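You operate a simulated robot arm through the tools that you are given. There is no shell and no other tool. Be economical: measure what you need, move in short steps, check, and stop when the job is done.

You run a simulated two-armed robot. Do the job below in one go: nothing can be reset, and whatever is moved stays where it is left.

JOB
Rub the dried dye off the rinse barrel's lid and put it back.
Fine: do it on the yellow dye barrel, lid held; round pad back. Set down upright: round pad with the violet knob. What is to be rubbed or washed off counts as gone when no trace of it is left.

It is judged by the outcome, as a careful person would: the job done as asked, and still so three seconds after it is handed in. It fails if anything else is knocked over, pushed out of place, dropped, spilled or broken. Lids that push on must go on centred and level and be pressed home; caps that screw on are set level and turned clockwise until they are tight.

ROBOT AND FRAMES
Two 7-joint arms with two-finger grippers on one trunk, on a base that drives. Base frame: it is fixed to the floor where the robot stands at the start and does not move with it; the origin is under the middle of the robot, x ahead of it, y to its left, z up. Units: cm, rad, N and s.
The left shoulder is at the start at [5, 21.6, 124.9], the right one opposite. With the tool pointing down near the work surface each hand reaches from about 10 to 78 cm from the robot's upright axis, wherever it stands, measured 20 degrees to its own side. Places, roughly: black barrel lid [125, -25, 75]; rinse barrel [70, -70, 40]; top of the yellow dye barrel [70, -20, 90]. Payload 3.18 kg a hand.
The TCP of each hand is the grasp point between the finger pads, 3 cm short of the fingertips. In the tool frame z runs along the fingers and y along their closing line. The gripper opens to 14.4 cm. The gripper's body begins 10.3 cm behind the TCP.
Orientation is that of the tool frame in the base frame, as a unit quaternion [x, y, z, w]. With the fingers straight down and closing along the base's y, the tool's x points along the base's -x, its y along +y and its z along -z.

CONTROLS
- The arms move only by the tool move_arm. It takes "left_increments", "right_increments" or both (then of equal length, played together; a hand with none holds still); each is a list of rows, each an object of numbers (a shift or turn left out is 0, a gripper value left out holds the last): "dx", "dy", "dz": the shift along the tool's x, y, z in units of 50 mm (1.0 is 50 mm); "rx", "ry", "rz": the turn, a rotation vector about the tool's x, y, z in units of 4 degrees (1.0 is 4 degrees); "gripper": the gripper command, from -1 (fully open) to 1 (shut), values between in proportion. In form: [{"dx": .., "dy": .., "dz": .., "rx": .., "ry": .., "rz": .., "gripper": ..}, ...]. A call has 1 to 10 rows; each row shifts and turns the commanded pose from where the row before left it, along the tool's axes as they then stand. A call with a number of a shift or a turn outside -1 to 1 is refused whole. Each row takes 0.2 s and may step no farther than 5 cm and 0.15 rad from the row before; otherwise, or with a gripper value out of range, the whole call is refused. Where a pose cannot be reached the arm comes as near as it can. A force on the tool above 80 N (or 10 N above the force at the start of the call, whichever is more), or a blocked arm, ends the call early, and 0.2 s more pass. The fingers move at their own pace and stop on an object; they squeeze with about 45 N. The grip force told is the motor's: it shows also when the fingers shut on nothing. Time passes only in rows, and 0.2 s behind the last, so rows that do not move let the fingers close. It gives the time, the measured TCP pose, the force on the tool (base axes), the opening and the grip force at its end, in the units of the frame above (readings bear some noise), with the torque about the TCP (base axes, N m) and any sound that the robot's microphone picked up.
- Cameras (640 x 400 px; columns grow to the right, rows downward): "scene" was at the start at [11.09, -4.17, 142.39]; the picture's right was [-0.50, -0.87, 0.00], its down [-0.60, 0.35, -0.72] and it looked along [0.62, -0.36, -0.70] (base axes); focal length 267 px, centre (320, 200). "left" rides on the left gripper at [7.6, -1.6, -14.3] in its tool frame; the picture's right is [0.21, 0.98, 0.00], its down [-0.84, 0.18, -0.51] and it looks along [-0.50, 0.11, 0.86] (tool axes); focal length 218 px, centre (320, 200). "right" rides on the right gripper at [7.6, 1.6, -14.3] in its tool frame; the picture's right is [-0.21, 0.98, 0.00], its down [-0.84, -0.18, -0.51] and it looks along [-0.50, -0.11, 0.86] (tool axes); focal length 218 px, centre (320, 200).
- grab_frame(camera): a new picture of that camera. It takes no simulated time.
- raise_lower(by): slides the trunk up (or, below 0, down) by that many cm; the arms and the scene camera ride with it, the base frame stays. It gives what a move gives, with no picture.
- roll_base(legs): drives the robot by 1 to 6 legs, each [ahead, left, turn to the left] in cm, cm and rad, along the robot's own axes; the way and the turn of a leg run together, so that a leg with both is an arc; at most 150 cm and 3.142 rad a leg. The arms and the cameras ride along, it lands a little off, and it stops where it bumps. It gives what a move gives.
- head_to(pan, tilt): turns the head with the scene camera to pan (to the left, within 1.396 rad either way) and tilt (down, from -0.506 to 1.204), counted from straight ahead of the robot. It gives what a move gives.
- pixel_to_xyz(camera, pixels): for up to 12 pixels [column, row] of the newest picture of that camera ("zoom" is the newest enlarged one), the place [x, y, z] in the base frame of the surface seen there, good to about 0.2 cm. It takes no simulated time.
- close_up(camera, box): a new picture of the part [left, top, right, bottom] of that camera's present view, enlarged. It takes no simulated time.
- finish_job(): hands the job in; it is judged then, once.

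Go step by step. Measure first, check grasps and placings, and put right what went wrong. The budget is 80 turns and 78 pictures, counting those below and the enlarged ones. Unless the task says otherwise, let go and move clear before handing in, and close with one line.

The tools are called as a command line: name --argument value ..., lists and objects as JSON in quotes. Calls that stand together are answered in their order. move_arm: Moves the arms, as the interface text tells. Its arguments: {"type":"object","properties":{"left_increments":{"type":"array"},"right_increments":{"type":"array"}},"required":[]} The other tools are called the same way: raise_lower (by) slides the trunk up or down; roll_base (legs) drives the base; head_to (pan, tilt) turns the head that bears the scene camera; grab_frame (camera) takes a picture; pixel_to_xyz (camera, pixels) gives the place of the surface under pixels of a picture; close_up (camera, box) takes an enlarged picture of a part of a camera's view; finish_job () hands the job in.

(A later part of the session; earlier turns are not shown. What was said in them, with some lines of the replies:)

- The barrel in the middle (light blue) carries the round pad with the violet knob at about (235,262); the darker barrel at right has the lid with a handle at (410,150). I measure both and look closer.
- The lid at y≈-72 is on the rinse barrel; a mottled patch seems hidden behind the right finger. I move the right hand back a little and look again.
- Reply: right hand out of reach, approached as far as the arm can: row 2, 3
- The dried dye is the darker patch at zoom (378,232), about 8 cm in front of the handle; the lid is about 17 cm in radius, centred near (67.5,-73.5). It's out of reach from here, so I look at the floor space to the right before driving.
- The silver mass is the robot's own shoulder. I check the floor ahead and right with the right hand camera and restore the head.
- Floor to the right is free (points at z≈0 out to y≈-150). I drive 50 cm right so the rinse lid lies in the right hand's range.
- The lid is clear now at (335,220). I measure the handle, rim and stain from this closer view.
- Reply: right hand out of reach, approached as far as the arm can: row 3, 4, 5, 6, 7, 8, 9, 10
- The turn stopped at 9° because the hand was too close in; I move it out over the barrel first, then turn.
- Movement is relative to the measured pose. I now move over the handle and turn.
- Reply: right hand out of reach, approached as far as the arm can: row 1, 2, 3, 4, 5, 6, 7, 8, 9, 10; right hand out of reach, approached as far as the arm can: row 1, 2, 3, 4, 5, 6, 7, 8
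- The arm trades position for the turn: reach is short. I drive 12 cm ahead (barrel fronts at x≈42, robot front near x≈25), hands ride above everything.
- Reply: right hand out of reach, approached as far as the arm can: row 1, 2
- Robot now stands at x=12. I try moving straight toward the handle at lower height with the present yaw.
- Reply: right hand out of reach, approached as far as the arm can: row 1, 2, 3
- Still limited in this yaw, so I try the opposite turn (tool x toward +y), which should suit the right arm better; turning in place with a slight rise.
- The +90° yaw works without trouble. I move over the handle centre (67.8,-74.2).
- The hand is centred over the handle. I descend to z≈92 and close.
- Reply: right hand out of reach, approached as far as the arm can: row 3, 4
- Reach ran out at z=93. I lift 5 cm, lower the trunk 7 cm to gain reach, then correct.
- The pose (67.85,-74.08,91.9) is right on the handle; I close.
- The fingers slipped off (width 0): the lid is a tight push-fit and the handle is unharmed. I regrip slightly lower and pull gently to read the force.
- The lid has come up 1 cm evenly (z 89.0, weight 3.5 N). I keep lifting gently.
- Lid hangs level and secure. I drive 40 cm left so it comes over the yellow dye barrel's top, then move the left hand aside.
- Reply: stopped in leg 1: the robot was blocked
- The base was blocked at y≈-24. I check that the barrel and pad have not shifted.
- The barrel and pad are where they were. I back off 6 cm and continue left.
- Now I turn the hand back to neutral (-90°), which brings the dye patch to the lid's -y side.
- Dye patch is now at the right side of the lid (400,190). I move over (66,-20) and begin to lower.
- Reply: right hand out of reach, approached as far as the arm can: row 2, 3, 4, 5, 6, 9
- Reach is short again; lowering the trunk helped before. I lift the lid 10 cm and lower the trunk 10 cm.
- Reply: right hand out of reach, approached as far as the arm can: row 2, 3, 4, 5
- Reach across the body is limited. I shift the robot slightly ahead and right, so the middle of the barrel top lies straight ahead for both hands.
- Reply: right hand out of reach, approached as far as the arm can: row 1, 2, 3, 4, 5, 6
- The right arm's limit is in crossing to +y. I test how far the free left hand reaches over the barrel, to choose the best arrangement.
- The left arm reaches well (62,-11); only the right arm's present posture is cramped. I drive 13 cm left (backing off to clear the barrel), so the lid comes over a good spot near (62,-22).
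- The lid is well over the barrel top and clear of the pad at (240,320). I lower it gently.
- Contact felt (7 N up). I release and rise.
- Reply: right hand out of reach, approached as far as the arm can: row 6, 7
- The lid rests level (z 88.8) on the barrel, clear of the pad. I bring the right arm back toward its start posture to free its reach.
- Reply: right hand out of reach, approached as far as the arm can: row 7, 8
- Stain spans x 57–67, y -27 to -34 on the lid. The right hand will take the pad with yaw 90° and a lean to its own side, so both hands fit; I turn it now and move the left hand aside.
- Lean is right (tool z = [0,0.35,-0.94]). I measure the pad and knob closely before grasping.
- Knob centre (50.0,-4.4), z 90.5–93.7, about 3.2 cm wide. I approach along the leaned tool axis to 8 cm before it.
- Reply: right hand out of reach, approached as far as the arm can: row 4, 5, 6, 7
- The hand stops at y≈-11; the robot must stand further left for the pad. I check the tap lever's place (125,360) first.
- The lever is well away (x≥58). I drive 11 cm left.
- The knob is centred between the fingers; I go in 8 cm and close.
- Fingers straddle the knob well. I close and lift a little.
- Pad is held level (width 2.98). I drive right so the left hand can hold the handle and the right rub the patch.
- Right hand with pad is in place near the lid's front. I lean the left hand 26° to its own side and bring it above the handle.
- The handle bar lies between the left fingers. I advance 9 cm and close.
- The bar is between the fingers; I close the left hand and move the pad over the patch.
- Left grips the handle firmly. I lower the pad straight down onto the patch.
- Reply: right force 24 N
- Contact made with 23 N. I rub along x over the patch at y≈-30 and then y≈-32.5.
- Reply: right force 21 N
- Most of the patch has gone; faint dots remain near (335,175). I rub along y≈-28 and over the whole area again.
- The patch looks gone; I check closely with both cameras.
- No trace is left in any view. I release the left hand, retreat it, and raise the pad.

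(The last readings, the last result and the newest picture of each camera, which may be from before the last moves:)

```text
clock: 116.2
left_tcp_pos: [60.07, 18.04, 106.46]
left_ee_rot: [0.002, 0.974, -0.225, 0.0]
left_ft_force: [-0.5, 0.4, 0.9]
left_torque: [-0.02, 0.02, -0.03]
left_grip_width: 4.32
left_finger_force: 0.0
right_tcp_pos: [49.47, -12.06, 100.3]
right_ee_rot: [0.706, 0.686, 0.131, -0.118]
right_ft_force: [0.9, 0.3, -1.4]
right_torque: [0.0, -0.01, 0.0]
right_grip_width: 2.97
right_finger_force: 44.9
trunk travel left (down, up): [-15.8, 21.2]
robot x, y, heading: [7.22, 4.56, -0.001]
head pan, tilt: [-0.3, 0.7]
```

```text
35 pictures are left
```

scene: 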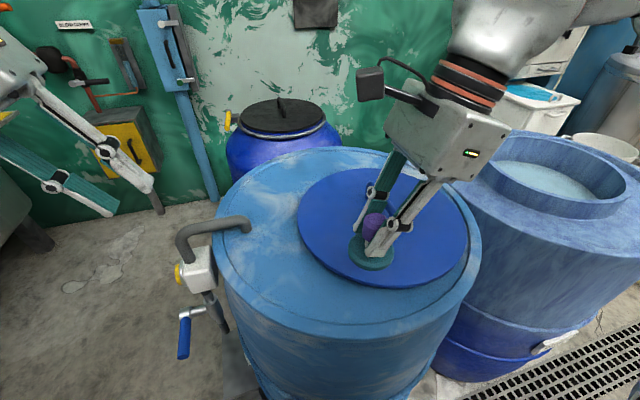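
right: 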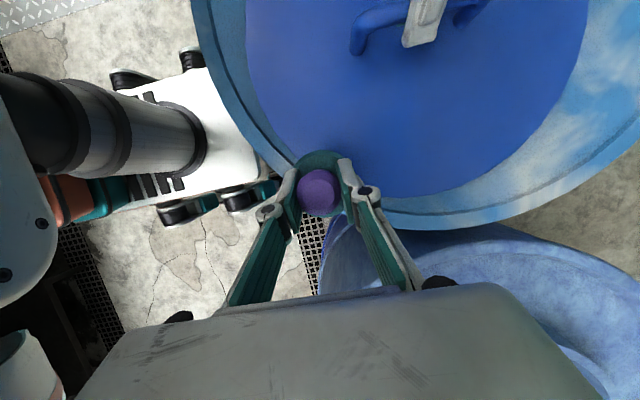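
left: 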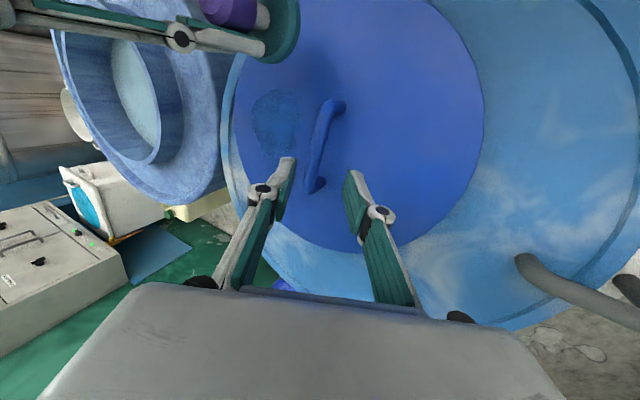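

I bring the pad over its old place (50,-4.3).

move_arm --right_increments '[{"dx": 0.5, "dz": 0.18}, {"dx": 0.5, "dz": 0.18}, {"dx": 0.463, "dz": 0.18, "dy": 0.1}, {"dx": -0.1, "dz": 0.28}, {"dx": -0.108, "dz": 0.28}, {"dx": 0}]'

close_up --camera "scene" --box '[200, 140, 500, 340]'

```text
clock: 117.6
left_tcp_pos: [59.88, 18.07, 106.54]
left_ee_rot: [0.0, 0.974, -0.224, -0.001]
left_ft_force: [-0.2, -0.9, -1.3]
left_torque: [0.01, 0.0, -0.02]
left_grip_width: 4.31
left_finger_force: 0.0
right_tcp_pos: [49.94, -4.49, 97.53]
right_ee_rot: [0.706, 0.686, 0.131, -0.118]
right_ft_force: [-0.2, 0.2, -0.6]
right_torque: [-0.03, 0.0, -0.01]
right_grip_width: 2.97
right_finger_force: 45.0
trunk travel left (down, up): [-15.8, 21.2]
robot x, y, heading: [6.62, 4.29, -0.0]
head pan, tilt: [-0.3, 0.7]
```

```text
2.00 times, centred on (350, 240) of scene
```

zoom: 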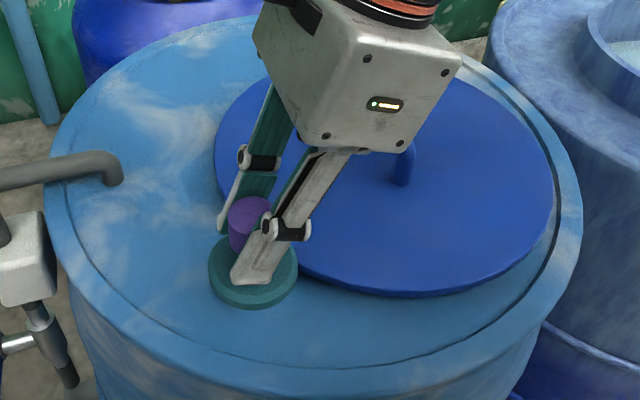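

Aligned. I lower straight down 5.2 cm.

move_arm --right_increments '[{"dx": -0.1, "dz": 0.28}, {"dx": -0.1, "dz": 0.28}, {"dx": -0.07, "dz": 0.22}, {"dx": -0.04, "dz": 0.11}, {"dx": -0.02, "dz": 0.05}, {"dx": 0}]'

```text
clock: 119.0
left_tcp_pos: [60.04, 17.89, 106.55]
left_ee_rot: [0.0, 0.974, -0.225, -0.001]
left_ft_force: [0.1, 0.6, -0.1]
left_torque: [0.0, -0.01, -0.02]
left_grip_width: 4.33
left_finger_force: 0.1
right_tcp_pos: [50.37, -4.31, 92.42]
right_ee_rot: [0.706, 0.686, 0.13, -0.118]
right_ft_force: [-0.7, -0.4, -0.9]
right_torque: [-0.01, -0.02, 0.02]
right_grip_width: 2.97
right_finger_force: 45.5
trunk travel left (down, up): [-15.8, 21.2]
robot x, y, heading: [7.0, 4.66, -0.002]
head pan, tilt: [-0.3, 0.7]
```

move_arm --right_increments '[{"dx": -0.014, "dz": 0.038}, {"dx": -0.007, "dz": 0.02}, {"dx": 0}]'

```text
clock: 119.8
left_tcp_pos: [60.01, 17.99, 106.5]
left_ee_rot: [0.001, 0.974, -0.225, 0.0]
left_ft_force: [0.1, -0.1, -0.7]
left_torque: [-0.02, 0.01, 0.02]
left_grip_width: 4.32
left_finger_force: 0.0
right_tcp_pos: [50.27, -4.4, 92.05]
right_ee_rot: [0.706, 0.686, 0.13, -0.119]
right_ft_force: [0.0, -0.3, -0.3]
right_torque: [0.02, -0.03, 0.01]
right_grip_width: 2.95
right_finger_force: 44.8
trunk travel left (down, up): [-15.8, 21.2]
robot x, y, heading: [6.66, 4.52, -0.002]
head pan, tilt: [-0.3, 0.7]
```

move_arm --right_increments '[{"dx": -0.014, "dz": 0.038}, {"dx": -0.007, "dz": 0.03}, {"dx": 0}]'

close_up --camera "scene" --box '[280, 230, 380, 310]'

```text
clock: 120.6
left_tcp_pos: [59.94, 17.83, 106.63]
left_ee_rot: [0.002, 0.975, -0.224, 0.001]
left_ft_force: [0.9, 0.0, 0.0]
left_torque: [-0.04, -0.01, 0.02]
left_grip_width: 4.33
left_finger_force: 0.0
right_tcp_pos: [50.36, -4.4, 92.05]
right_ee_rot: [0.706, 0.685, 0.134, -0.117]
right_ft_force: [6.6, -14.8, 33.2]
right_torque: [-0.57, 0.52, 0.22]
right_grip_width: 2.97
right_finger_force: 44.6
trunk travel left (down, up): [-15.8, 21.2]
robot x, y, heading: [7.2, 4.3, -0.005]
head pan, tilt: [-0.3, 0.7]
```

```text
5.00 times, centred on (330, 270) of scene
```

zoom: 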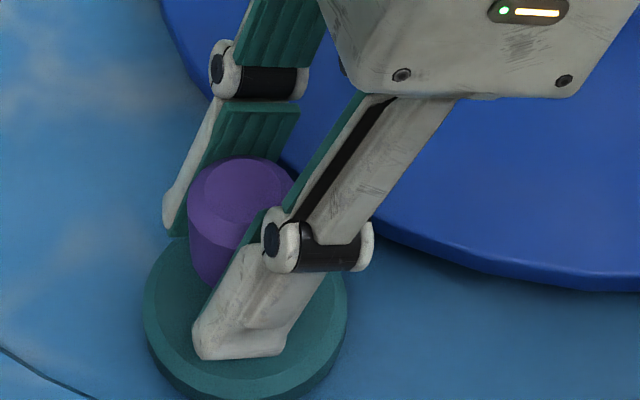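

Contact (33 N): the pad stands on the barrel. I ease up slightly, open, and retreat along the tool axis.

move_arm --right_increments '[{"dx": 0.012, "dz": -0.035}, {"gripper": 0.22}, {"gripper": 0.22}, {"gripper": 0.22}, {"dz": -0.4}, {"dz": -0.5}, {"dz": -0.6}, {"dz": -0.6}, {"dx": 0}]'

close_up --camera "scene" --box '[200, 140, 500, 340]'

pixel_to_xyz --camera "zoom" --pixels '[[250, 210], [250, 235], [220, 275], [285, 275], [253, 290], [350, 280], [450, 270], [402, 170]]'

```text
clock: 122.6
left_tcp_pos: [59.93, 17.96, 106.47]
left_ee_rot: [0.0, 0.975, -0.224, 0.0]
left_ft_force: [0.1, -0.3, 0.2]
left_torque: [-0.02, 0.0, -0.01]
left_grip_width: 4.32
left_finger_force: 0.1
right_tcp_pos: [50.1, -7.75, 101.68]
right_ee_rot: [0.706, 0.686, 0.13, -0.119]
right_ft_force: [-0.3, -1.0, 0.3]
right_torque: [-0.02, 0.0, -0.01]
right_grip_width: 5.62
right_finger_force: 0.0
trunk travel left (down, up): [-15.8, 21.2]
robot x, y, heading: [6.9, 4.77, 0.002]
head pan, tilt: [-0.3, 0.7]
```

```text
2.00 times, centred on (350, 240) of scene
```

zoom: 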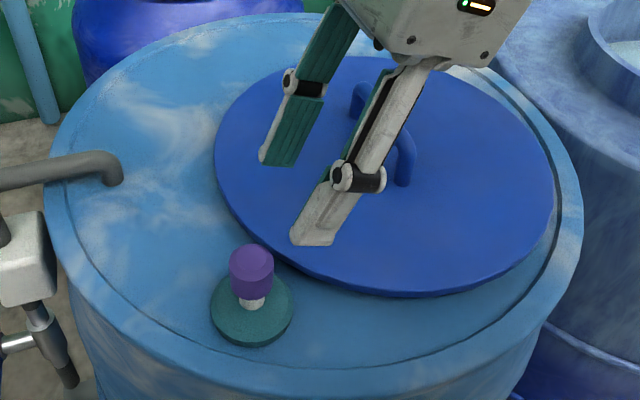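

```text
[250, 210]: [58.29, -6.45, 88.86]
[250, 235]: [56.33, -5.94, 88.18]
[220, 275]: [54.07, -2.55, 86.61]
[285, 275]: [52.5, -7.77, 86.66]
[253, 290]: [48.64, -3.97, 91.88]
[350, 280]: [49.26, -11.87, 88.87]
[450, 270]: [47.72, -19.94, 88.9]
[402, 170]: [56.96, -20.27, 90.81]
```

The pad stands upright at its old place. Next the lid: I drive back to y≈-7 and turn the right hand to neutral, upright.

roll_base --legs '[[0, -11.5, 0], [2, 0, 0]]'

move_arm --right_increments '[{"ry": -1, "dx": -0.4}, {"ry": -1, "dx": -0.4}, {"ry": -1, "dx": -0.4}, {"ry": -1}, {"ry": -1}, {"rz": -1}, {"rz": -1}, {"rz": -1}, {"rz": -1}, {"rz": -1}]'

move_arm --right_increments '[{"rz": -1}, {"rz": -1}, {"rz": -1}, {"rz": -1}, {"rz": -1}, {"rz": -1}, {"rz": -1}, {"rz": -1}, {"rz": -1}, {"rz": -1}]'

move_arm --right_increments '[{"rz": -1}, {"rz": -1}, {"rz": -1}, {"rz": -1}, {"rz": -1}, {"rz": -1}, {"rz": -1}, {"rz": -0.7}, {"dx": 0}]'

```text
clock: 124.7
left_tcp_pos: [61.93, 6.13, 106.57]
left_ee_rot: [0.002, 0.974, -0.225, 0.0]
left_ft_force: [0.1, -0.7, -0.5]
left_torque: [0.01, 0.03, 0.01]
left_grip_width: 4.32
left_finger_force: 0.0
right_tcp_pos: [52.1, -19.69, 101.71]
right_ee_rot: [0.707, 0.685, 0.13, -0.118]
right_ft_force: [-0.1, -0.1, 0.4]
right_torque: [0.03, 0.07, 0.04]
right_grip_width: 5.6
right_finger_force: 0.1
trunk travel left (down, up): [-15.8, 21.2]
robot x, y, heading: [9.39, -7.26, -0.004]
head pan, tilt: [-0.3, 0.7]
```

```text
clock: 126.9
left_tcp_pos: [61.92, 6.06, 106.43]
left_ee_rot: [0.002, 0.974, -0.225, -0.001]
left_ft_force: [-0.1, 0.2, 0.4]
left_torque: [0.0, -0.01, 0.0]
left_grip_width: 4.31
left_finger_force: 0.0
right_tcp_pos: [51.94, -25.44, 100.18]
right_ee_rot: [0.586, 0.81, 0.005, 0.004]
right_ft_force: [-0.4, 0.3, -0.7]
right_torque: [0.02, 0.01, 0.05]
right_grip_width: 5.6
right_finger_force: 0.2
trunk travel left (down, up): [-15.8, 21.2]
robot x, y, heading: [8.66, -7.07, -0.002]
head pan, tilt: [-0.3, 0.7]
```

```text
clock: 129.1
left_tcp_pos: [62.04, 6.18, 106.61]
left_ee_rot: [0.002, 0.974, -0.225, -0.001]
left_ft_force: [-0.4, 0.3, 0.2]
left_torque: [0.0, 0.0, -0.01]
left_grip_width: 4.33
left_finger_force: 0.1
right_tcp_pos: [51.8, -25.43, 99.99]
right_ee_rot: [0.273, 0.962, 0.005, 0.005]
right_ft_force: [-0.1, 0.6, 0.2]
right_torque: [0.0, -0.01, 0.01]
right_grip_width: 5.63
right_finger_force: 0.0
trunk travel left (down, up): [-15.8, 21.2]
robot x, y, heading: [8.87, -6.91, -0.006]
head pan, tilt: [-0.3, 0.7]
```

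```text
clock: 131.1
left_tcp_pos: [61.93, 6.15, 106.43]
left_ee_rot: [0.002, 0.974, -0.225, -0.001]
left_ft_force: [-0.1, -0.1, -0.8]
left_torque: [0.0, -0.03, -0.01]
left_grip_width: 4.34
left_finger_force: 0.1
right_tcp_pos: [51.91, -25.46, 100.04]
right_ee_rot: [0.008, 1.0, 0.003, 0.007]
right_ft_force: [0.3, 0.3, -0.5]
right_torque: [0.0, 0.02, -0.02]
right_grip_width: 5.62
right_finger_force: 0.0
trunk travel left (down, up): [-15.8, 21.2]
robot x, y, heading: [8.73, -7.3, -0.005]
head pan, tilt: [-0.3, 0.7]
```

Hand is neutral now. I measure the handle again.

close_up --camera "scene" --box '[200, 150, 440, 330]'

pixel_to_xyz --camera "scene" --pixels '[[320, 200], [325, 210], [331, 220], [338, 236], [340, 248], [328, 216]]'

```text
2.22 times, centred on (320, 240) of scene
```

zoom: 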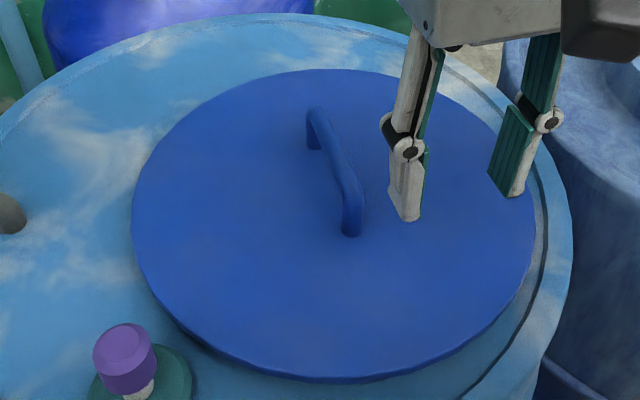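

```text
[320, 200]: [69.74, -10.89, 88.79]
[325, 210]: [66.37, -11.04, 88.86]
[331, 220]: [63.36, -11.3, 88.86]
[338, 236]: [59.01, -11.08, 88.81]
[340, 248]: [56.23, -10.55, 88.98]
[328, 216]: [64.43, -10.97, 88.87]
```

pixel_to_xyz --camera "zoom" --pixels '[[316, 113], [328, 140], [335, 152], [342, 168], [352, 190], [352, 230], [132, 220], [534, 230], [320, 376], [320, 70]]'

```text
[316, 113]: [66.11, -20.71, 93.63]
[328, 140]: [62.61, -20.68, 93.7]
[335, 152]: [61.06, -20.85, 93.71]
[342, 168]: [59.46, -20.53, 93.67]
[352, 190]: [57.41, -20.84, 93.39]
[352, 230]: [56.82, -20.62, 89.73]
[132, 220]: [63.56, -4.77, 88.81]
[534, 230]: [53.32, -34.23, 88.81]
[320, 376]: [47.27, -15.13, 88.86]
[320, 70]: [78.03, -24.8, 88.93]
```

move_arm --right_increments '[{"dx": -0.4, "dy": 0.2}, {"dx": -0.4, "dy": 0.2}, {"dx": -0.4, "dy": 0.2}, {"dx": -0.4, "dy": 0.2}, {"dx": -0.4, "dy": 0.17}, {"dz": 0.4}, {"dz": 0.4}, {"dz": 0}]'

close_up --camera "scene" --box '[200, 150, 440, 330]'

```text
clock: 132.9
left_tcp_pos: [61.95, 6.23, 106.47]
left_ee_rot: [0.003, 0.975, -0.224, -0.001]
left_ft_force: [0.0, -0.1, -0.2]
left_torque: [0.0, 0.03, -0.02]
left_grip_width: 4.34
left_finger_force: 0.0
right_tcp_pos: [61.01, -22.24, 96.35]
right_ee_rot: [0.011, 1.0, 0.002, 0.006]
right_ft_force: [1.1, -0.7, 0.5]
right_torque: [0.0, 0.02, -0.01]
right_grip_width: 5.6
right_finger_force: 0.1
right hand out of reach, approached as far as the arm can: row 4, 5
trunk travel left (down, up): [-15.8, 21.2]
robot x, y, heading: [8.92, -7.1, -0.004]
head pan, tilt: [-0.3, 0.7]
```

```text
2.22 times, centred on (320, 240) of scene
```

zoom: 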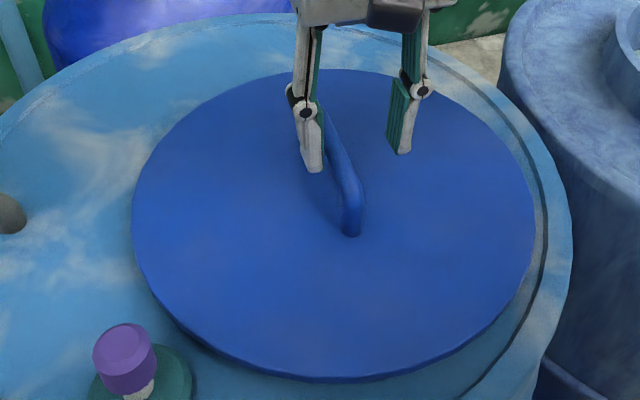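

Still 1.4 cm short in y; I shift the base 1.5 cm left.

roll_base --legs '[[0, 2, 0]]'

move_arm --right_increments '[{"dz": 0.0}, {"dz": 0.0}]'

```text
clock: 133.7
left_tcp_pos: [62.07, 8.26, 106.45]
left_ee_rot: [0.002, 0.974, -0.225, -0.001]
left_ft_force: [-0.6, 1.8, 0.1]
left_torque: [-0.04, 0.02, -0.03]
left_grip_width: 4.33
left_finger_force: 0.0
right_tcp_pos: [61.03, -20.32, 96.33]
right_ee_rot: [0.008, 1.0, 0.003, 0.006]
right_ft_force: [-0.3, 0.1, -1.0]
right_torque: [-0.06, -0.01, 0.0]
right_grip_width: 5.61
right_finger_force: 0.0
trunk travel left (down, up): [-15.8, 21.2]
robot x, y, heading: [8.75, -5.33, -0.003]
head pan, tilt: [-0.3, 0.7]
```

```text
clock: 134.3
left_tcp_pos: [61.97, 8.13, 106.57]
left_ee_rot: [0.002, 0.974, -0.225, 0.0]
left_ft_force: [-0.9, 0.5, 0.0]
left_torque: [0.01, 0.02, 0.0]
left_grip_width: 4.34
left_finger_force: 0.0
right_tcp_pos: [61.11, -20.11, 96.17]
right_ee_rot: [0.009, 1.0, 0.002, 0.006]
right_ft_force: [-0.5, 0.1, -0.2]
right_torque: [0.01, 0.01, -0.03]
right_grip_width: 5.6
right_finger_force: 0.2
trunk travel left (down, up): [-15.8, 21.2]
robot x, y, heading: [9.27, -5.22, -0.006]
head pan, tilt: [-0.3, 0.7]
```

move_arm --right_increments '[{"dy": -0.11, "dx": -0.12}, {"dz": 0.4}, {"dz": 0.35}, {"dz": 0}]'

```text
clock: 135.3
left_tcp_pos: [62.0, 8.07, 106.56]
left_ee_rot: [0.002, 0.974, -0.225, 0.0]
left_ft_force: [0.9, 0.7, -0.8]
left_torque: [0.02, 0.05, -0.02]
left_grip_width: 4.31
left_finger_force: 0.0
right_tcp_pos: [61.49, -20.7, 92.74]
right_ee_rot: [0.009, 1.0, 0.003, 0.006]
right_ft_force: [-0.7, 0.1, -0.1]
right_torque: [0.03, -0.02, 0.03]
right_grip_width: 5.59
right_finger_force: 0.0
trunk travel left (down, up): [-15.8, 21.2]
robot x, y, heading: [8.98, -5.44, 0.0]
head pan, tilt: [-0.3, 0.7]
```

move_arm --right_increments '[{"dz": 0.07}, {"gripper": 1}, {"gripper": 1}, {"gripper": 1}, {"gripper": 1}, {"dz": -0.05}, {"dz": -0.05}, {"dz": -0.1}, {"dz": -0.1}, {"dz": 0}]'

move_arm --right_increments '[{"dz": -0.1}, {"dz": -0.15}, {"dz": -0.15}, {"dz": -0.2}, {"dz": -0.2}, {"dz": -0.2}, {"dz": 0}]'

grab_frame --camera "scene"

```text
clock: 137.5
left_tcp_pos: [62.04, 8.15, 106.55]
left_ee_rot: [0.002, 0.974, -0.225, 0.0]
left_ft_force: [0.3, 0.4, -0.2]
left_torque: [-0.01, -0.02, -0.02]
left_grip_width: 4.31
left_finger_force: 0.0
right_tcp_pos: [61.7, -20.79, 93.6]
right_ee_rot: [0.009, 1.0, 0.003, 0.006]
right_ft_force: [-0.2, -0.4, -3.6]
right_torque: [-0.01, 0.04, 0.02]
right_grip_width: 1.36
right_finger_force: 43.5
trunk travel left (down, up): [-15.8, 21.2]
robot x, y, heading: [9.03, -5.12, -0.008]
head pan, tilt: [-0.3, 0.7]
```

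```text
clock: 139.1
left_tcp_pos: [62.01, 8.14, 106.39]
left_ee_rot: [0.002, 0.974, -0.225, -0.001]
left_ft_force: [-0.5, 0.6, -0.1]
left_torque: [0.01, 0.05, 0.0]
left_grip_width: 4.31
left_finger_force: 0.1
right_tcp_pos: [61.5, -20.85, 98.62]
right_ee_rot: [0.008, 1.0, 0.003, 0.006]
right_ft_force: [0.0, -0.3, -3.1]
right_torque: [-0.01, 0.03, 0.01]
right_grip_width: 1.39
right_finger_force: 43.8
trunk travel left (down, up): [-15.8, 21.2]
robot x, y, heading: [9.23, -5.32, -0.006]
head pan, tilt: [-0.3, 0.7]
```

```text
29 pictures are left
```

scene: 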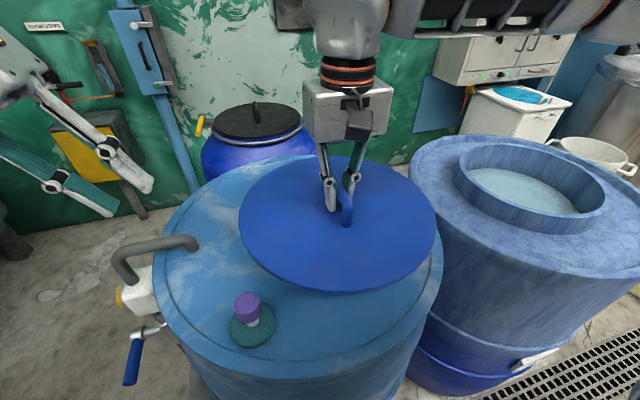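

The lid is lifted level, the pad undisturbed. I raise a bit more and drive back to the rinse barrel.

move_arm --right_increments '[{"dz": -0.2}, {"dz": -0.2}, {"dz": 0}]'

roll_base --legs '[[-2, 0, 0], [0, -45, 0], [5, 0, 0]]'

grab_frame --camera "scene"

```text
clock: 139.9
left_tcp_pos: [61.94, 8.23, 106.53]
left_ee_rot: [0.003, 0.974, -0.225, 0.0]
left_ft_force: [-0.2, 0.3, -0.3]
left_torque: [-0.03, 0.0, 0.0]
left_grip_width: 4.34
left_finger_force: 0.0
right_tcp_pos: [61.62, -20.91, 100.6]
right_ee_rot: [0.008, 1.0, 0.003, 0.006]
right_ft_force: [-0.3, 0.3, -3.0]
right_torque: [0.01, 0.03, -0.01]
right_grip_width: 1.38
right_finger_force: 43.8
trunk travel left (down, up): [-15.8, 21.2]
robot x, y, heading: [8.85, -5.38, -0.004]
head pan, tilt: [-0.3, 0.7]
```

```text
clock: 145.3
left_tcp_pos: [64.81, -36.72, 106.55]
left_ee_rot: [0.004, 0.974, -0.225, 0.0]
left_ft_force: [0.2, -1.0, 0.1]
left_torque: [-0.02, 0.07, -0.05]
left_grip_width: 4.33
left_finger_force: 0.0
right_tcp_pos: [64.38, -65.74, 100.53]
right_ee_rot: [0.01, 1.0, 0.003, 0.005]
right_ft_force: [0.8, 0.2, -4.2]
right_torque: [0.01, 0.05, 0.01]
right_grip_width: 1.39
right_finger_force: 43.4
trunk travel left (down, up): [-15.8, 21.2]
robot x, y, heading: [11.77, -50.17, -0.008]
head pan, tilt: [-0.3, 0.7]
```

```text
28 pictures are left
```

scene: 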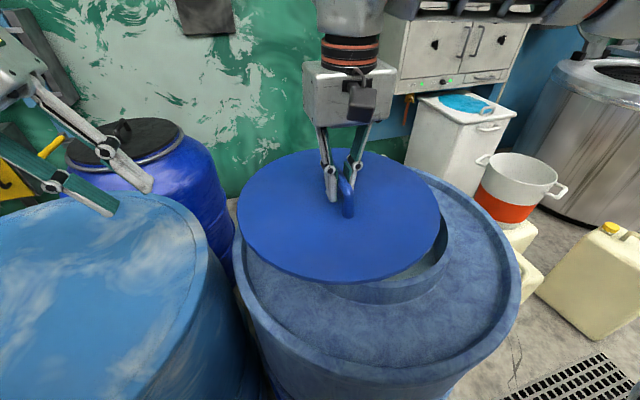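

Now I turn the lid back by 90° to its first orientation.

move_arm --right_increments '[{"rz": 0.6}, {"rz": 1}, {"rz": 1}, {"rz": 1}, {"rz": 1}, {"rz": 1}, {"rz": 1}, {"rz": 1}, {"rz": 1}, {"rz": 1}]'

move_arm --right_increments '[{"rz": 1}, {"rz": 1}, {"rz": 1}, {"rz": 1}, {"rz": 1}, {"rz": 1}, {"rz": 1}, {"rz": 1}, {"rz": 1}, {"rz": 1}]'

move_arm --right_increments '[{"rz": 1}, {"rz": 1}, {"rz": 0.5}, {"dx": -0.4, "dy": 0.2}, {"dx": -0.5, "dy": 0.2}, {"dx": -0.5, "dy": 0.2}, {"dx": -0.2, "dy": 0.1}, {"dx": 0}]'

grab_frame --camera "scene"

```text
clock: 147.5
left_tcp_pos: [64.65, -36.79, 106.48]
left_ee_rot: [0.003, 0.974, -0.225, -0.001]
left_ft_force: [0.2, 0.1, 0.4]
left_torque: [0.0, -0.01, -0.01]
left_grip_width: 4.34
left_finger_force: 0.1
right_tcp_pos: [64.41, -65.76, 100.49]
right_ee_rot: [0.341, 0.94, 0.003, 0.006]
right_ft_force: [-0.1, -0.6, -3.0]
right_torque: [0.03, 0.04, 0.0]
right_grip_width: 1.37
right_finger_force: 43.7
trunk travel left (down, up): [-15.8, 21.2]
robot x, y, heading: [11.64, -49.99, -0.006]
head pan, tilt: [-0.3, 0.7]
```

```text
clock: 149.7
left_tcp_pos: [64.77, -36.86, 106.45]
left_ee_rot: [0.004, 0.974, -0.225, 0.0]
left_ft_force: [-0.4, -0.1, -0.9]
left_torque: [0.03, -0.02, -0.02]
left_grip_width: 4.32
left_finger_force: 0.1
right_tcp_pos: [64.28, -65.81, 100.54]
right_ee_rot: [0.641, 0.768, 0.005, 0.004]
right_ft_force: [-0.4, 0.1, -3.2]
right_torque: [0.03, 0.0, 0.0]
right_grip_width: 1.35
right_finger_force: 44.1
trunk travel left (down, up): [-15.8, 21.2]
robot x, y, heading: [11.6, -50.2, -0.003]
head pan, tilt: [-0.3, 0.7]
```

```text
clock: 151.5
left_tcp_pos: [64.79, -36.68, 106.42]
left_ee_rot: [0.003, 0.974, -0.226, -0.001]
left_ft_force: [0.0, -0.5, 0.1]
left_torque: [0.02, 0.02, 0.0]
left_grip_width: 4.29
left_finger_force: 0.1
right_tcp_pos: [67.97, -73.75, 100.55]
right_ee_rot: [0.705, 0.709, 0.006, 0.002]
right_ft_force: [-0.3, -0.4, -3.8]
right_torque: [0.01, 0.0, 0.02]
right_grip_width: 1.39
right_finger_force: 43.3
trunk travel left (down, up): [-15.8, 21.2]
robot x, y, heading: [11.37, -50.3, -0.004]
head pan, tilt: [-0.3, 0.7]
```

```text
27 pictures are left
```

scene: 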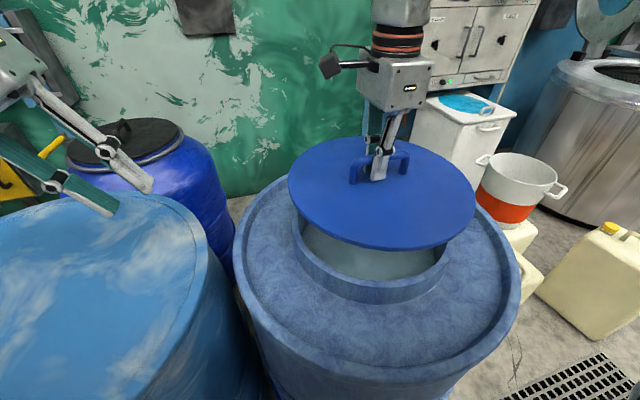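

Lid hovers over the opening. I measure the lid rim, its level, and the neck.

close_up --camera "scene" --box '[276, 120, 484, 310]'

pixel_to_xyz --camera "scene" --pixels '[[289, 184], [474, 205], [380, 247], [330, 229], [450, 238], [330, 148], [300, 240], [445, 265], [375, 297], [310, 262], [420, 290], [340, 285]]'

```text
2.11 times, centred on (380, 215) of scene
```

zoom: 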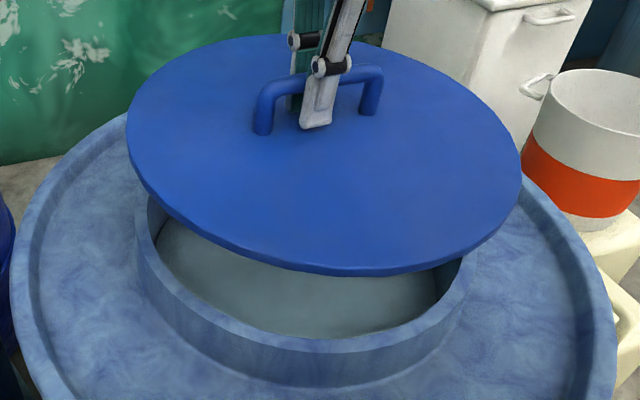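

```text
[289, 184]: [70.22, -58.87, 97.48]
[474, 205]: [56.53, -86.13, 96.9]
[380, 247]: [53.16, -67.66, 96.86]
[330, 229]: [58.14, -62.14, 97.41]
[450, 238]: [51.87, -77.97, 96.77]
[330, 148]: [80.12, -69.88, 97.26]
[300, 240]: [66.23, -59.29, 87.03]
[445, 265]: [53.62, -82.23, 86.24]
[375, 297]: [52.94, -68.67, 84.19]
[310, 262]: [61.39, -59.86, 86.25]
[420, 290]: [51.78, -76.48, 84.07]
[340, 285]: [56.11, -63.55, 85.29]
```

Lid is about 1° high on its +y side; I level it and take more rim points for centring.

move_arm --right_increments '[{"ry": -0.26, "rx": 0.12}, {"dx": 0}]'

close_up --camera "scene" --box '[276, 120, 484, 310]'

pixel_to_xyz --camera "zoom" --pixels '[[130, 140], [150, 186], [200, 226], [300, 260], [420, 260], [498, 210], [518, 155], [140, 235], [170, 290], [230, 328], [330, 346], [430, 318]]'

```text
clock: 152.1
left_tcp_pos: [64.73, -36.78, 106.54]
left_ee_rot: [0.004, 0.974, -0.225, -0.001]
left_ft_force: [-0.1, -0.1, 0.3]
left_torque: [-0.02, -0.02, 0.01]
left_grip_width: 4.31
left_finger_force: 0.0
right_tcp_pos: [67.98, -73.72, 100.56]
right_ee_rot: [0.705, 0.709, -0.003, 0.006]
right_ft_force: [0.0, 0.5, -3.4]
right_torque: [0.06, 0.0, 0.0]
right_grip_width: 1.38
right_finger_force: 43.5
trunk travel left (down, up): [-15.8, 21.2]
robot x, y, heading: [11.82, -50.22, -0.007]
head pan, tilt: [-0.3, 0.7]
```

```text
2.11 times, centred on (380, 215) of scene
```

zoom: 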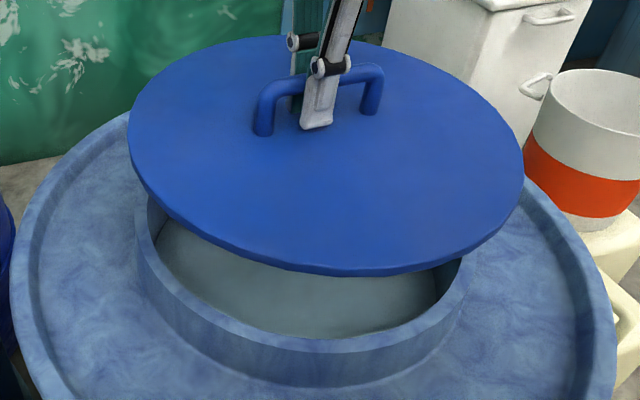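

```text
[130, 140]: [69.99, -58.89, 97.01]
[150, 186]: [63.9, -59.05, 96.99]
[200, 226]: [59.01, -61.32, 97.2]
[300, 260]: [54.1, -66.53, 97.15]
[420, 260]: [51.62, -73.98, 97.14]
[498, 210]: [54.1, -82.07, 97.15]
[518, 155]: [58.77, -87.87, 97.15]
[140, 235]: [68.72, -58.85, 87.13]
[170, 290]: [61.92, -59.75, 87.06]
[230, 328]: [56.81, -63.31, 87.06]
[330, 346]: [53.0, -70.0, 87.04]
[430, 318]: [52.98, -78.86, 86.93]
```

Level now (97.0–97.2 all round) and centred within about 2 mm of the neck (top z 87.1). I lower to just above the opening.

move_arm --right_increments '[{"dz": 0.3, "dy": 0.02}, {"dz": 0.3}, {"dz": 0.3}, {"dz": 0.25}, {"dz": 0.2}, {"dz": 0.05}, {"dz": 0}]'

close_up --camera "scene" --box '[276, 120, 484, 310]'

```text
clock: 153.7
left_tcp_pos: [64.81, -36.77, 106.43]
left_ee_rot: [0.003, 0.974, -0.225, -0.001]
left_ft_force: [0.0, 1.0, -0.3]
left_torque: [0.0, 0.04, 0.02]
left_grip_width: 4.29
left_finger_force: 0.1
right_tcp_pos: [67.98, -73.81, 93.68]
right_ee_rot: [0.704, 0.71, -0.004, 0.007]
right_ft_force: [-0.5, 0.4, -3.5]
right_torque: [-0.02, 0.0, 0.01]
right_grip_width: 1.36
right_finger_force: 42.9
trunk travel left (down, up): [-15.8, 21.2]
robot x, y, heading: [11.7, -49.51, -0.007]
head pan, tilt: [-0.3, 0.7]
```

```text
2.11 times, centred on (380, 215) of scene
```

zoom: 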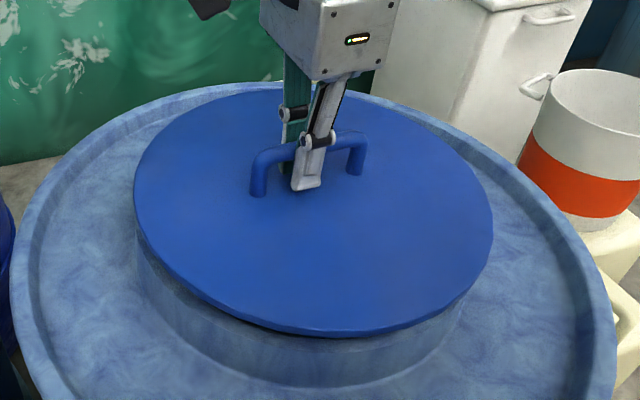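

Looks centred over the neck. I lower slowly to feel the entry.

move_arm --right_increments '[{"dz": 0.06}, {"dz": 0.06}, {"dz": 0.06}, {"dz": 0.06}, {"dz": 0}]'

close_up --camera "scene" --box '[276, 120, 484, 310]'

pixel_to_xyz --camera "zoom" --pixels '[[160, 200], [200, 150], [300, 310], [400, 300], [460, 200], [400, 130]]'

```text
clock: 154.9
left_tcp_pos: [64.68, -36.85, 106.51]
left_ee_rot: [0.003, 0.975, -0.224, -0.001]
left_ft_force: [0.2, 0.8, 0.1]
left_torque: [0.01, 0.02, -0.02]
left_grip_width: 4.33
left_finger_force: 0.0
right_tcp_pos: [67.88, -73.79, 92.32]
right_ee_rot: [0.705, 0.709, -0.004, 0.006]
right_ft_force: [1.2, 1.2, -3.4]
right_torque: [-0.01, 0.04, -0.06]
right_grip_width: 1.39
right_finger_force: 43.9
trunk travel left (down, up): [-15.8, 21.2]
robot x, y, heading: [11.5, -50.03, -0.007]
head pan, tilt: [-0.3, 0.7]
```

```text
2.11 times, centred on (380, 215) of scene
```

zoom: 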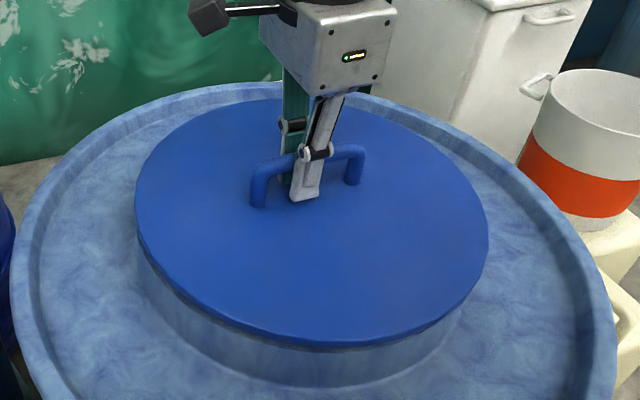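

```text
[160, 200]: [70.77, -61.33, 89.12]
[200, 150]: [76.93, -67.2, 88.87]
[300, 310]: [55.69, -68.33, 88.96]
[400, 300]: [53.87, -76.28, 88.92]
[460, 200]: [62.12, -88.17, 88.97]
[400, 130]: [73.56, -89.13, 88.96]
```

Lid top at 88.95 all round and no resistance: the plug is entering. I continue down.

move_arm --right_increments '[{"dz": 0.05}, {"dz": 0.05}, {"dz": 0.05}, {"dz": 0.04}, {"dz": 0}]'

```text
clock: 156.1
left_tcp_pos: [64.62, -36.63, 106.6]
left_ee_rot: [0.004, 0.974, -0.226, 0.0]
left_ft_force: [0.2, -0.1, -0.1]
left_torque: [0.0, 0.01, -0.02]
left_grip_width: 4.31
left_finger_force: 0.0
right_tcp_pos: [68.1, -73.69, 91.62]
right_ee_rot: [0.704, 0.711, -0.003, 0.007]
right_ft_force: [2.9, 12.0, 10.6]
right_torque: [-0.41, -0.09, -0.2]
right_grip_width: 1.35
right_finger_force: 44.1
trunk travel left (down, up): [-15.8, 21.2]
robot x, y, heading: [11.84, -50.21, -0.003]
head pan, tilt: [-0.3, 0.7]
```

Resistance with 12 N sideways (+y): I ease 1.5 mm toward +y and press further.

move_arm --right_increments '[{"dx": 0.03}, {"dz": 0.04}, {"dz": 0.05}, {"dz": 0.05}, {"dz": 0}]'

close_up --camera "scene" --box '[276, 120, 484, 310]'

pixel_to_xyz --camera "zoom" --pixels '[[160, 210], [200, 150], [300, 310], [400, 300], [460, 200], [400, 130], [137, 205], [487, 240], [320, 345]]'

```text
clock: 157.3
left_tcp_pos: [64.59, -36.68, 106.65]
left_ee_rot: [0.003, 0.974, -0.226, 0.001]
left_ft_force: [-0.3, -0.2, 0.1]
left_torque: [0.01, 0.01, 0.05]
left_grip_width: 4.34
left_finger_force: 0.0
right_tcp_pos: [68.01, -73.6, 91.18]
right_ee_rot: [0.705, 0.709, 0.001, 0.01]
right_ft_force: [10.3, 1.4, 43.8]
right_torque: [0.03, 0.08, -0.21]
right_grip_width: 1.4
right_finger_force: 43.5
trunk travel left (down, up): [-15.8, 21.2]
robot x, y, heading: [11.15, -50.04, -0.007]
head pan, tilt: [-0.3, 0.7]
```

```text
2.11 times, centred on (380, 215) of scene
```

zoom: 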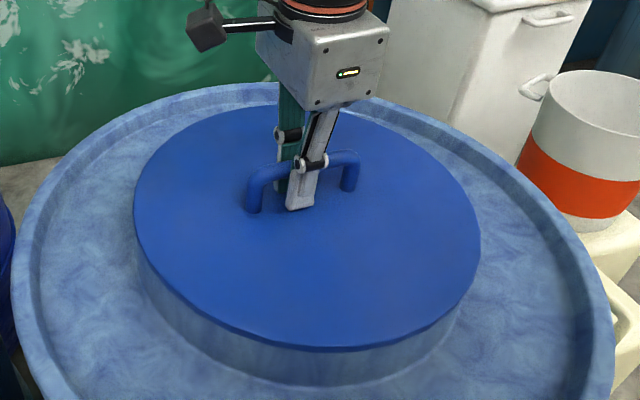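

```text
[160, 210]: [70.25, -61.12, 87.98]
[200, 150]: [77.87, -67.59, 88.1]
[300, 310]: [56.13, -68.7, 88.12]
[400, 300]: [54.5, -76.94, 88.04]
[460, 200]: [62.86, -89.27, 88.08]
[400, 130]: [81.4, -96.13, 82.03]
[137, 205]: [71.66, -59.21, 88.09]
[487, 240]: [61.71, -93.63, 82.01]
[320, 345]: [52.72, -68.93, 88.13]
```

The lid is level at z≈88.05, as at the start. I press once more firmly, ease, and let go.

move_arm --right_increments '[{"dz": 0.04}, {"dz": 0.03}, {"dz": 0}]'

move_arm --right_increments '[{"dz": -0.03}, {"gripper": 0.4}, {"gripper": 0.4}, {"gripper": 0.4}, {"dz": -0.4}, {"dz": -0.6}, {"dz": -0.6}, {"dz": -0.6}, {"dz": 0}]'

close_up --camera "scene" --box '[276, 120, 484, 310]'

pixel_to_xyz --camera "zoom" --pixels '[[160, 210], [200, 160], [300, 310], [400, 300], [450, 200], [390, 135], [260, 120], [137, 205], [470, 250], [320, 345]]'

```text
clock: 158.1
left_tcp_pos: [64.57, -36.55, 106.75]
left_ee_rot: [0.004, 0.974, -0.226, 0.0]
left_ft_force: [-0.7, 0.2, -0.6]
left_torque: [-0.03, -0.02, 0.01]
left_grip_width: 4.31
left_finger_force: 0.0
right_tcp_pos: [68.09, -73.6, 90.82]
right_ee_rot: [0.704, 0.71, 0.0, 0.009]
right_ft_force: [5.4, -1.0, 47.4]
right_torque: [0.04, 0.19, -0.42]
right_grip_width: 1.31
right_finger_force: 43.2
trunk travel left (down, up): [-15.8, 21.2]
robot x, y, heading: [11.73, -50.17, -0.005]
head pan, tilt: [-0.3, 0.7]
```

```text
clock: 160.1
left_tcp_pos: [64.71, -36.75, 106.38]
left_ee_rot: [0.004, 0.974, -0.225, 0.0]
left_ft_force: [0.6, 0.8, -0.2]
left_torque: [0.0, -0.01, 0.01]
left_grip_width: 4.33
left_finger_force: 0.0
right_tcp_pos: [67.85, -73.54, 101.51]
right_ee_rot: [0.705, 0.709, -0.004, 0.006]
right_ft_force: [0.2, 0.3, -0.5]
right_torque: [0.0, 0.02, -0.02]
right_grip_width: 4.3
right_finger_force: 0.1
trunk travel left (down, up): [-15.8, 21.2]
robot x, y, heading: [11.19, -49.82, -0.006]
head pan, tilt: [-0.3, 0.7]
```

```text
2.11 times, centred on (380, 215) of scene
```

zoom: 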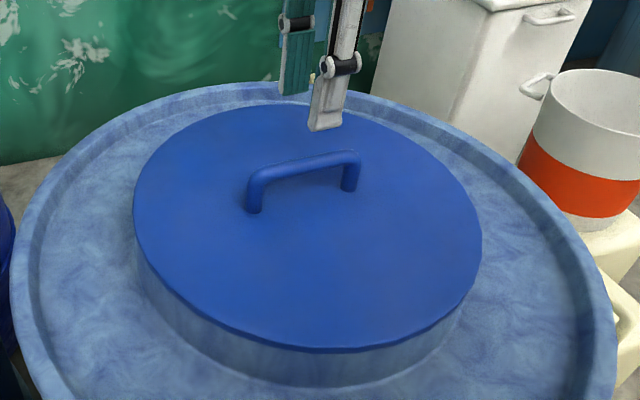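

```text
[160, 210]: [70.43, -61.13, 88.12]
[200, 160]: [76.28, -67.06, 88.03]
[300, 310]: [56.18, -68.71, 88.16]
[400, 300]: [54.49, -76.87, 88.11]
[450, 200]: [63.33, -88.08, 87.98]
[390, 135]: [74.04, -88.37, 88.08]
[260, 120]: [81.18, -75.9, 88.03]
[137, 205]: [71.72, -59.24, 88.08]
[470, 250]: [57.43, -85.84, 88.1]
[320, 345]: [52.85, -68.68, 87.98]
```

The lid sits level (88.0–88.15, as at the start), clean and let go. A last check on the pad and the lid's surface.

move_arm --right_increments '[{"dz": -0.8}, {"dz": -0.8}, {"dz": 0}]'

head_to --pan 0.25 --tilt 0.75

grab_frame --camera "scene"

grab_frame --camera "right"

```text
clock: 160.9
left_tcp_pos: [64.78, -36.82, 106.5]
left_ee_rot: [0.003, 0.974, -0.225, -0.001]
left_ft_force: [0.4, 0.6, -0.2]
left_torque: [-0.03, 0.0, 0.02]
left_grip_width: 4.32
left_finger_force: 0.1
right_tcp_pos: [67.81, -73.25, 109.6]
right_ee_rot: [0.704, 0.71, -0.004, 0.006]
right_ft_force: [0.4, 0.3, 0.6]
right_torque: [0.0, 0.01, 0.01]
right_grip_width: 4.33
right_finger_force: 0.2
trunk travel left (down, up): [-15.8, 21.2]
robot x, y, heading: [11.41, -49.85, -0.008]
head pan, tilt: [-0.3, 0.7]
```

```text
clock: 161.9
left_tcp_pos: [64.69, -36.62, 106.55]
left_ee_rot: [0.004, 0.974, -0.225, -0.002]
left_ft_force: [-0.7, -0.1, -0.5]
left_torque: [-0.03, 0.01, 0.02]
left_grip_width: 4.31
left_finger_force: 0.0
right_tcp_pos: [67.81, -73.21, 109.45]
right_ee_rot: [0.705, 0.709, -0.004, 0.006]
right_ft_force: [0.4, -0.3, -0.3]
right_torque: [-0.02, 0.01, 0.0]
right_grip_width: 4.33
right_finger_force: 0.0
trunk travel left (down, up): [-15.8, 21.2]
robot x, y, heading: [11.81, -50.08, -0.009]
head pan, tilt: [0.25, 0.75]
```

```text
20 pictures are left
```

scene: 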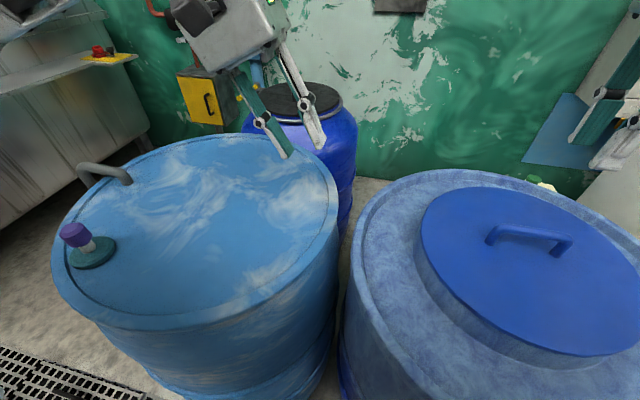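

```text
19 pictures are left
```

right: 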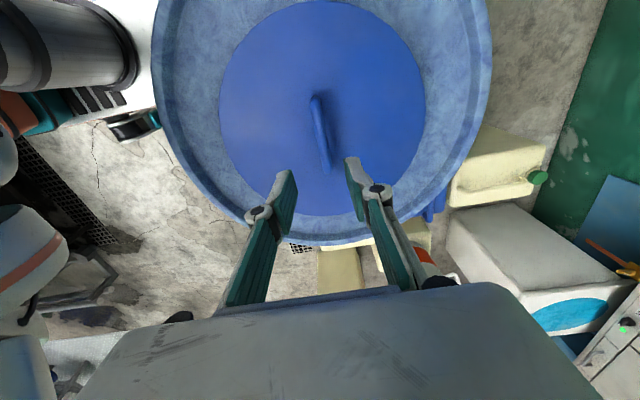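

The pad stands upright at (90,250) on the yellow dye barrel, the lid is clean and seated level, and both hands are clear, so I hand in.

finish_job

```text
The job is handed in.
```

The dried dye is off the rinse barrel's lid, with no trace left in any camera view. The lid is back on, centred, level and pressed home, and the violet-knobbed pad stands upright where it was on the yellow dye barrel.
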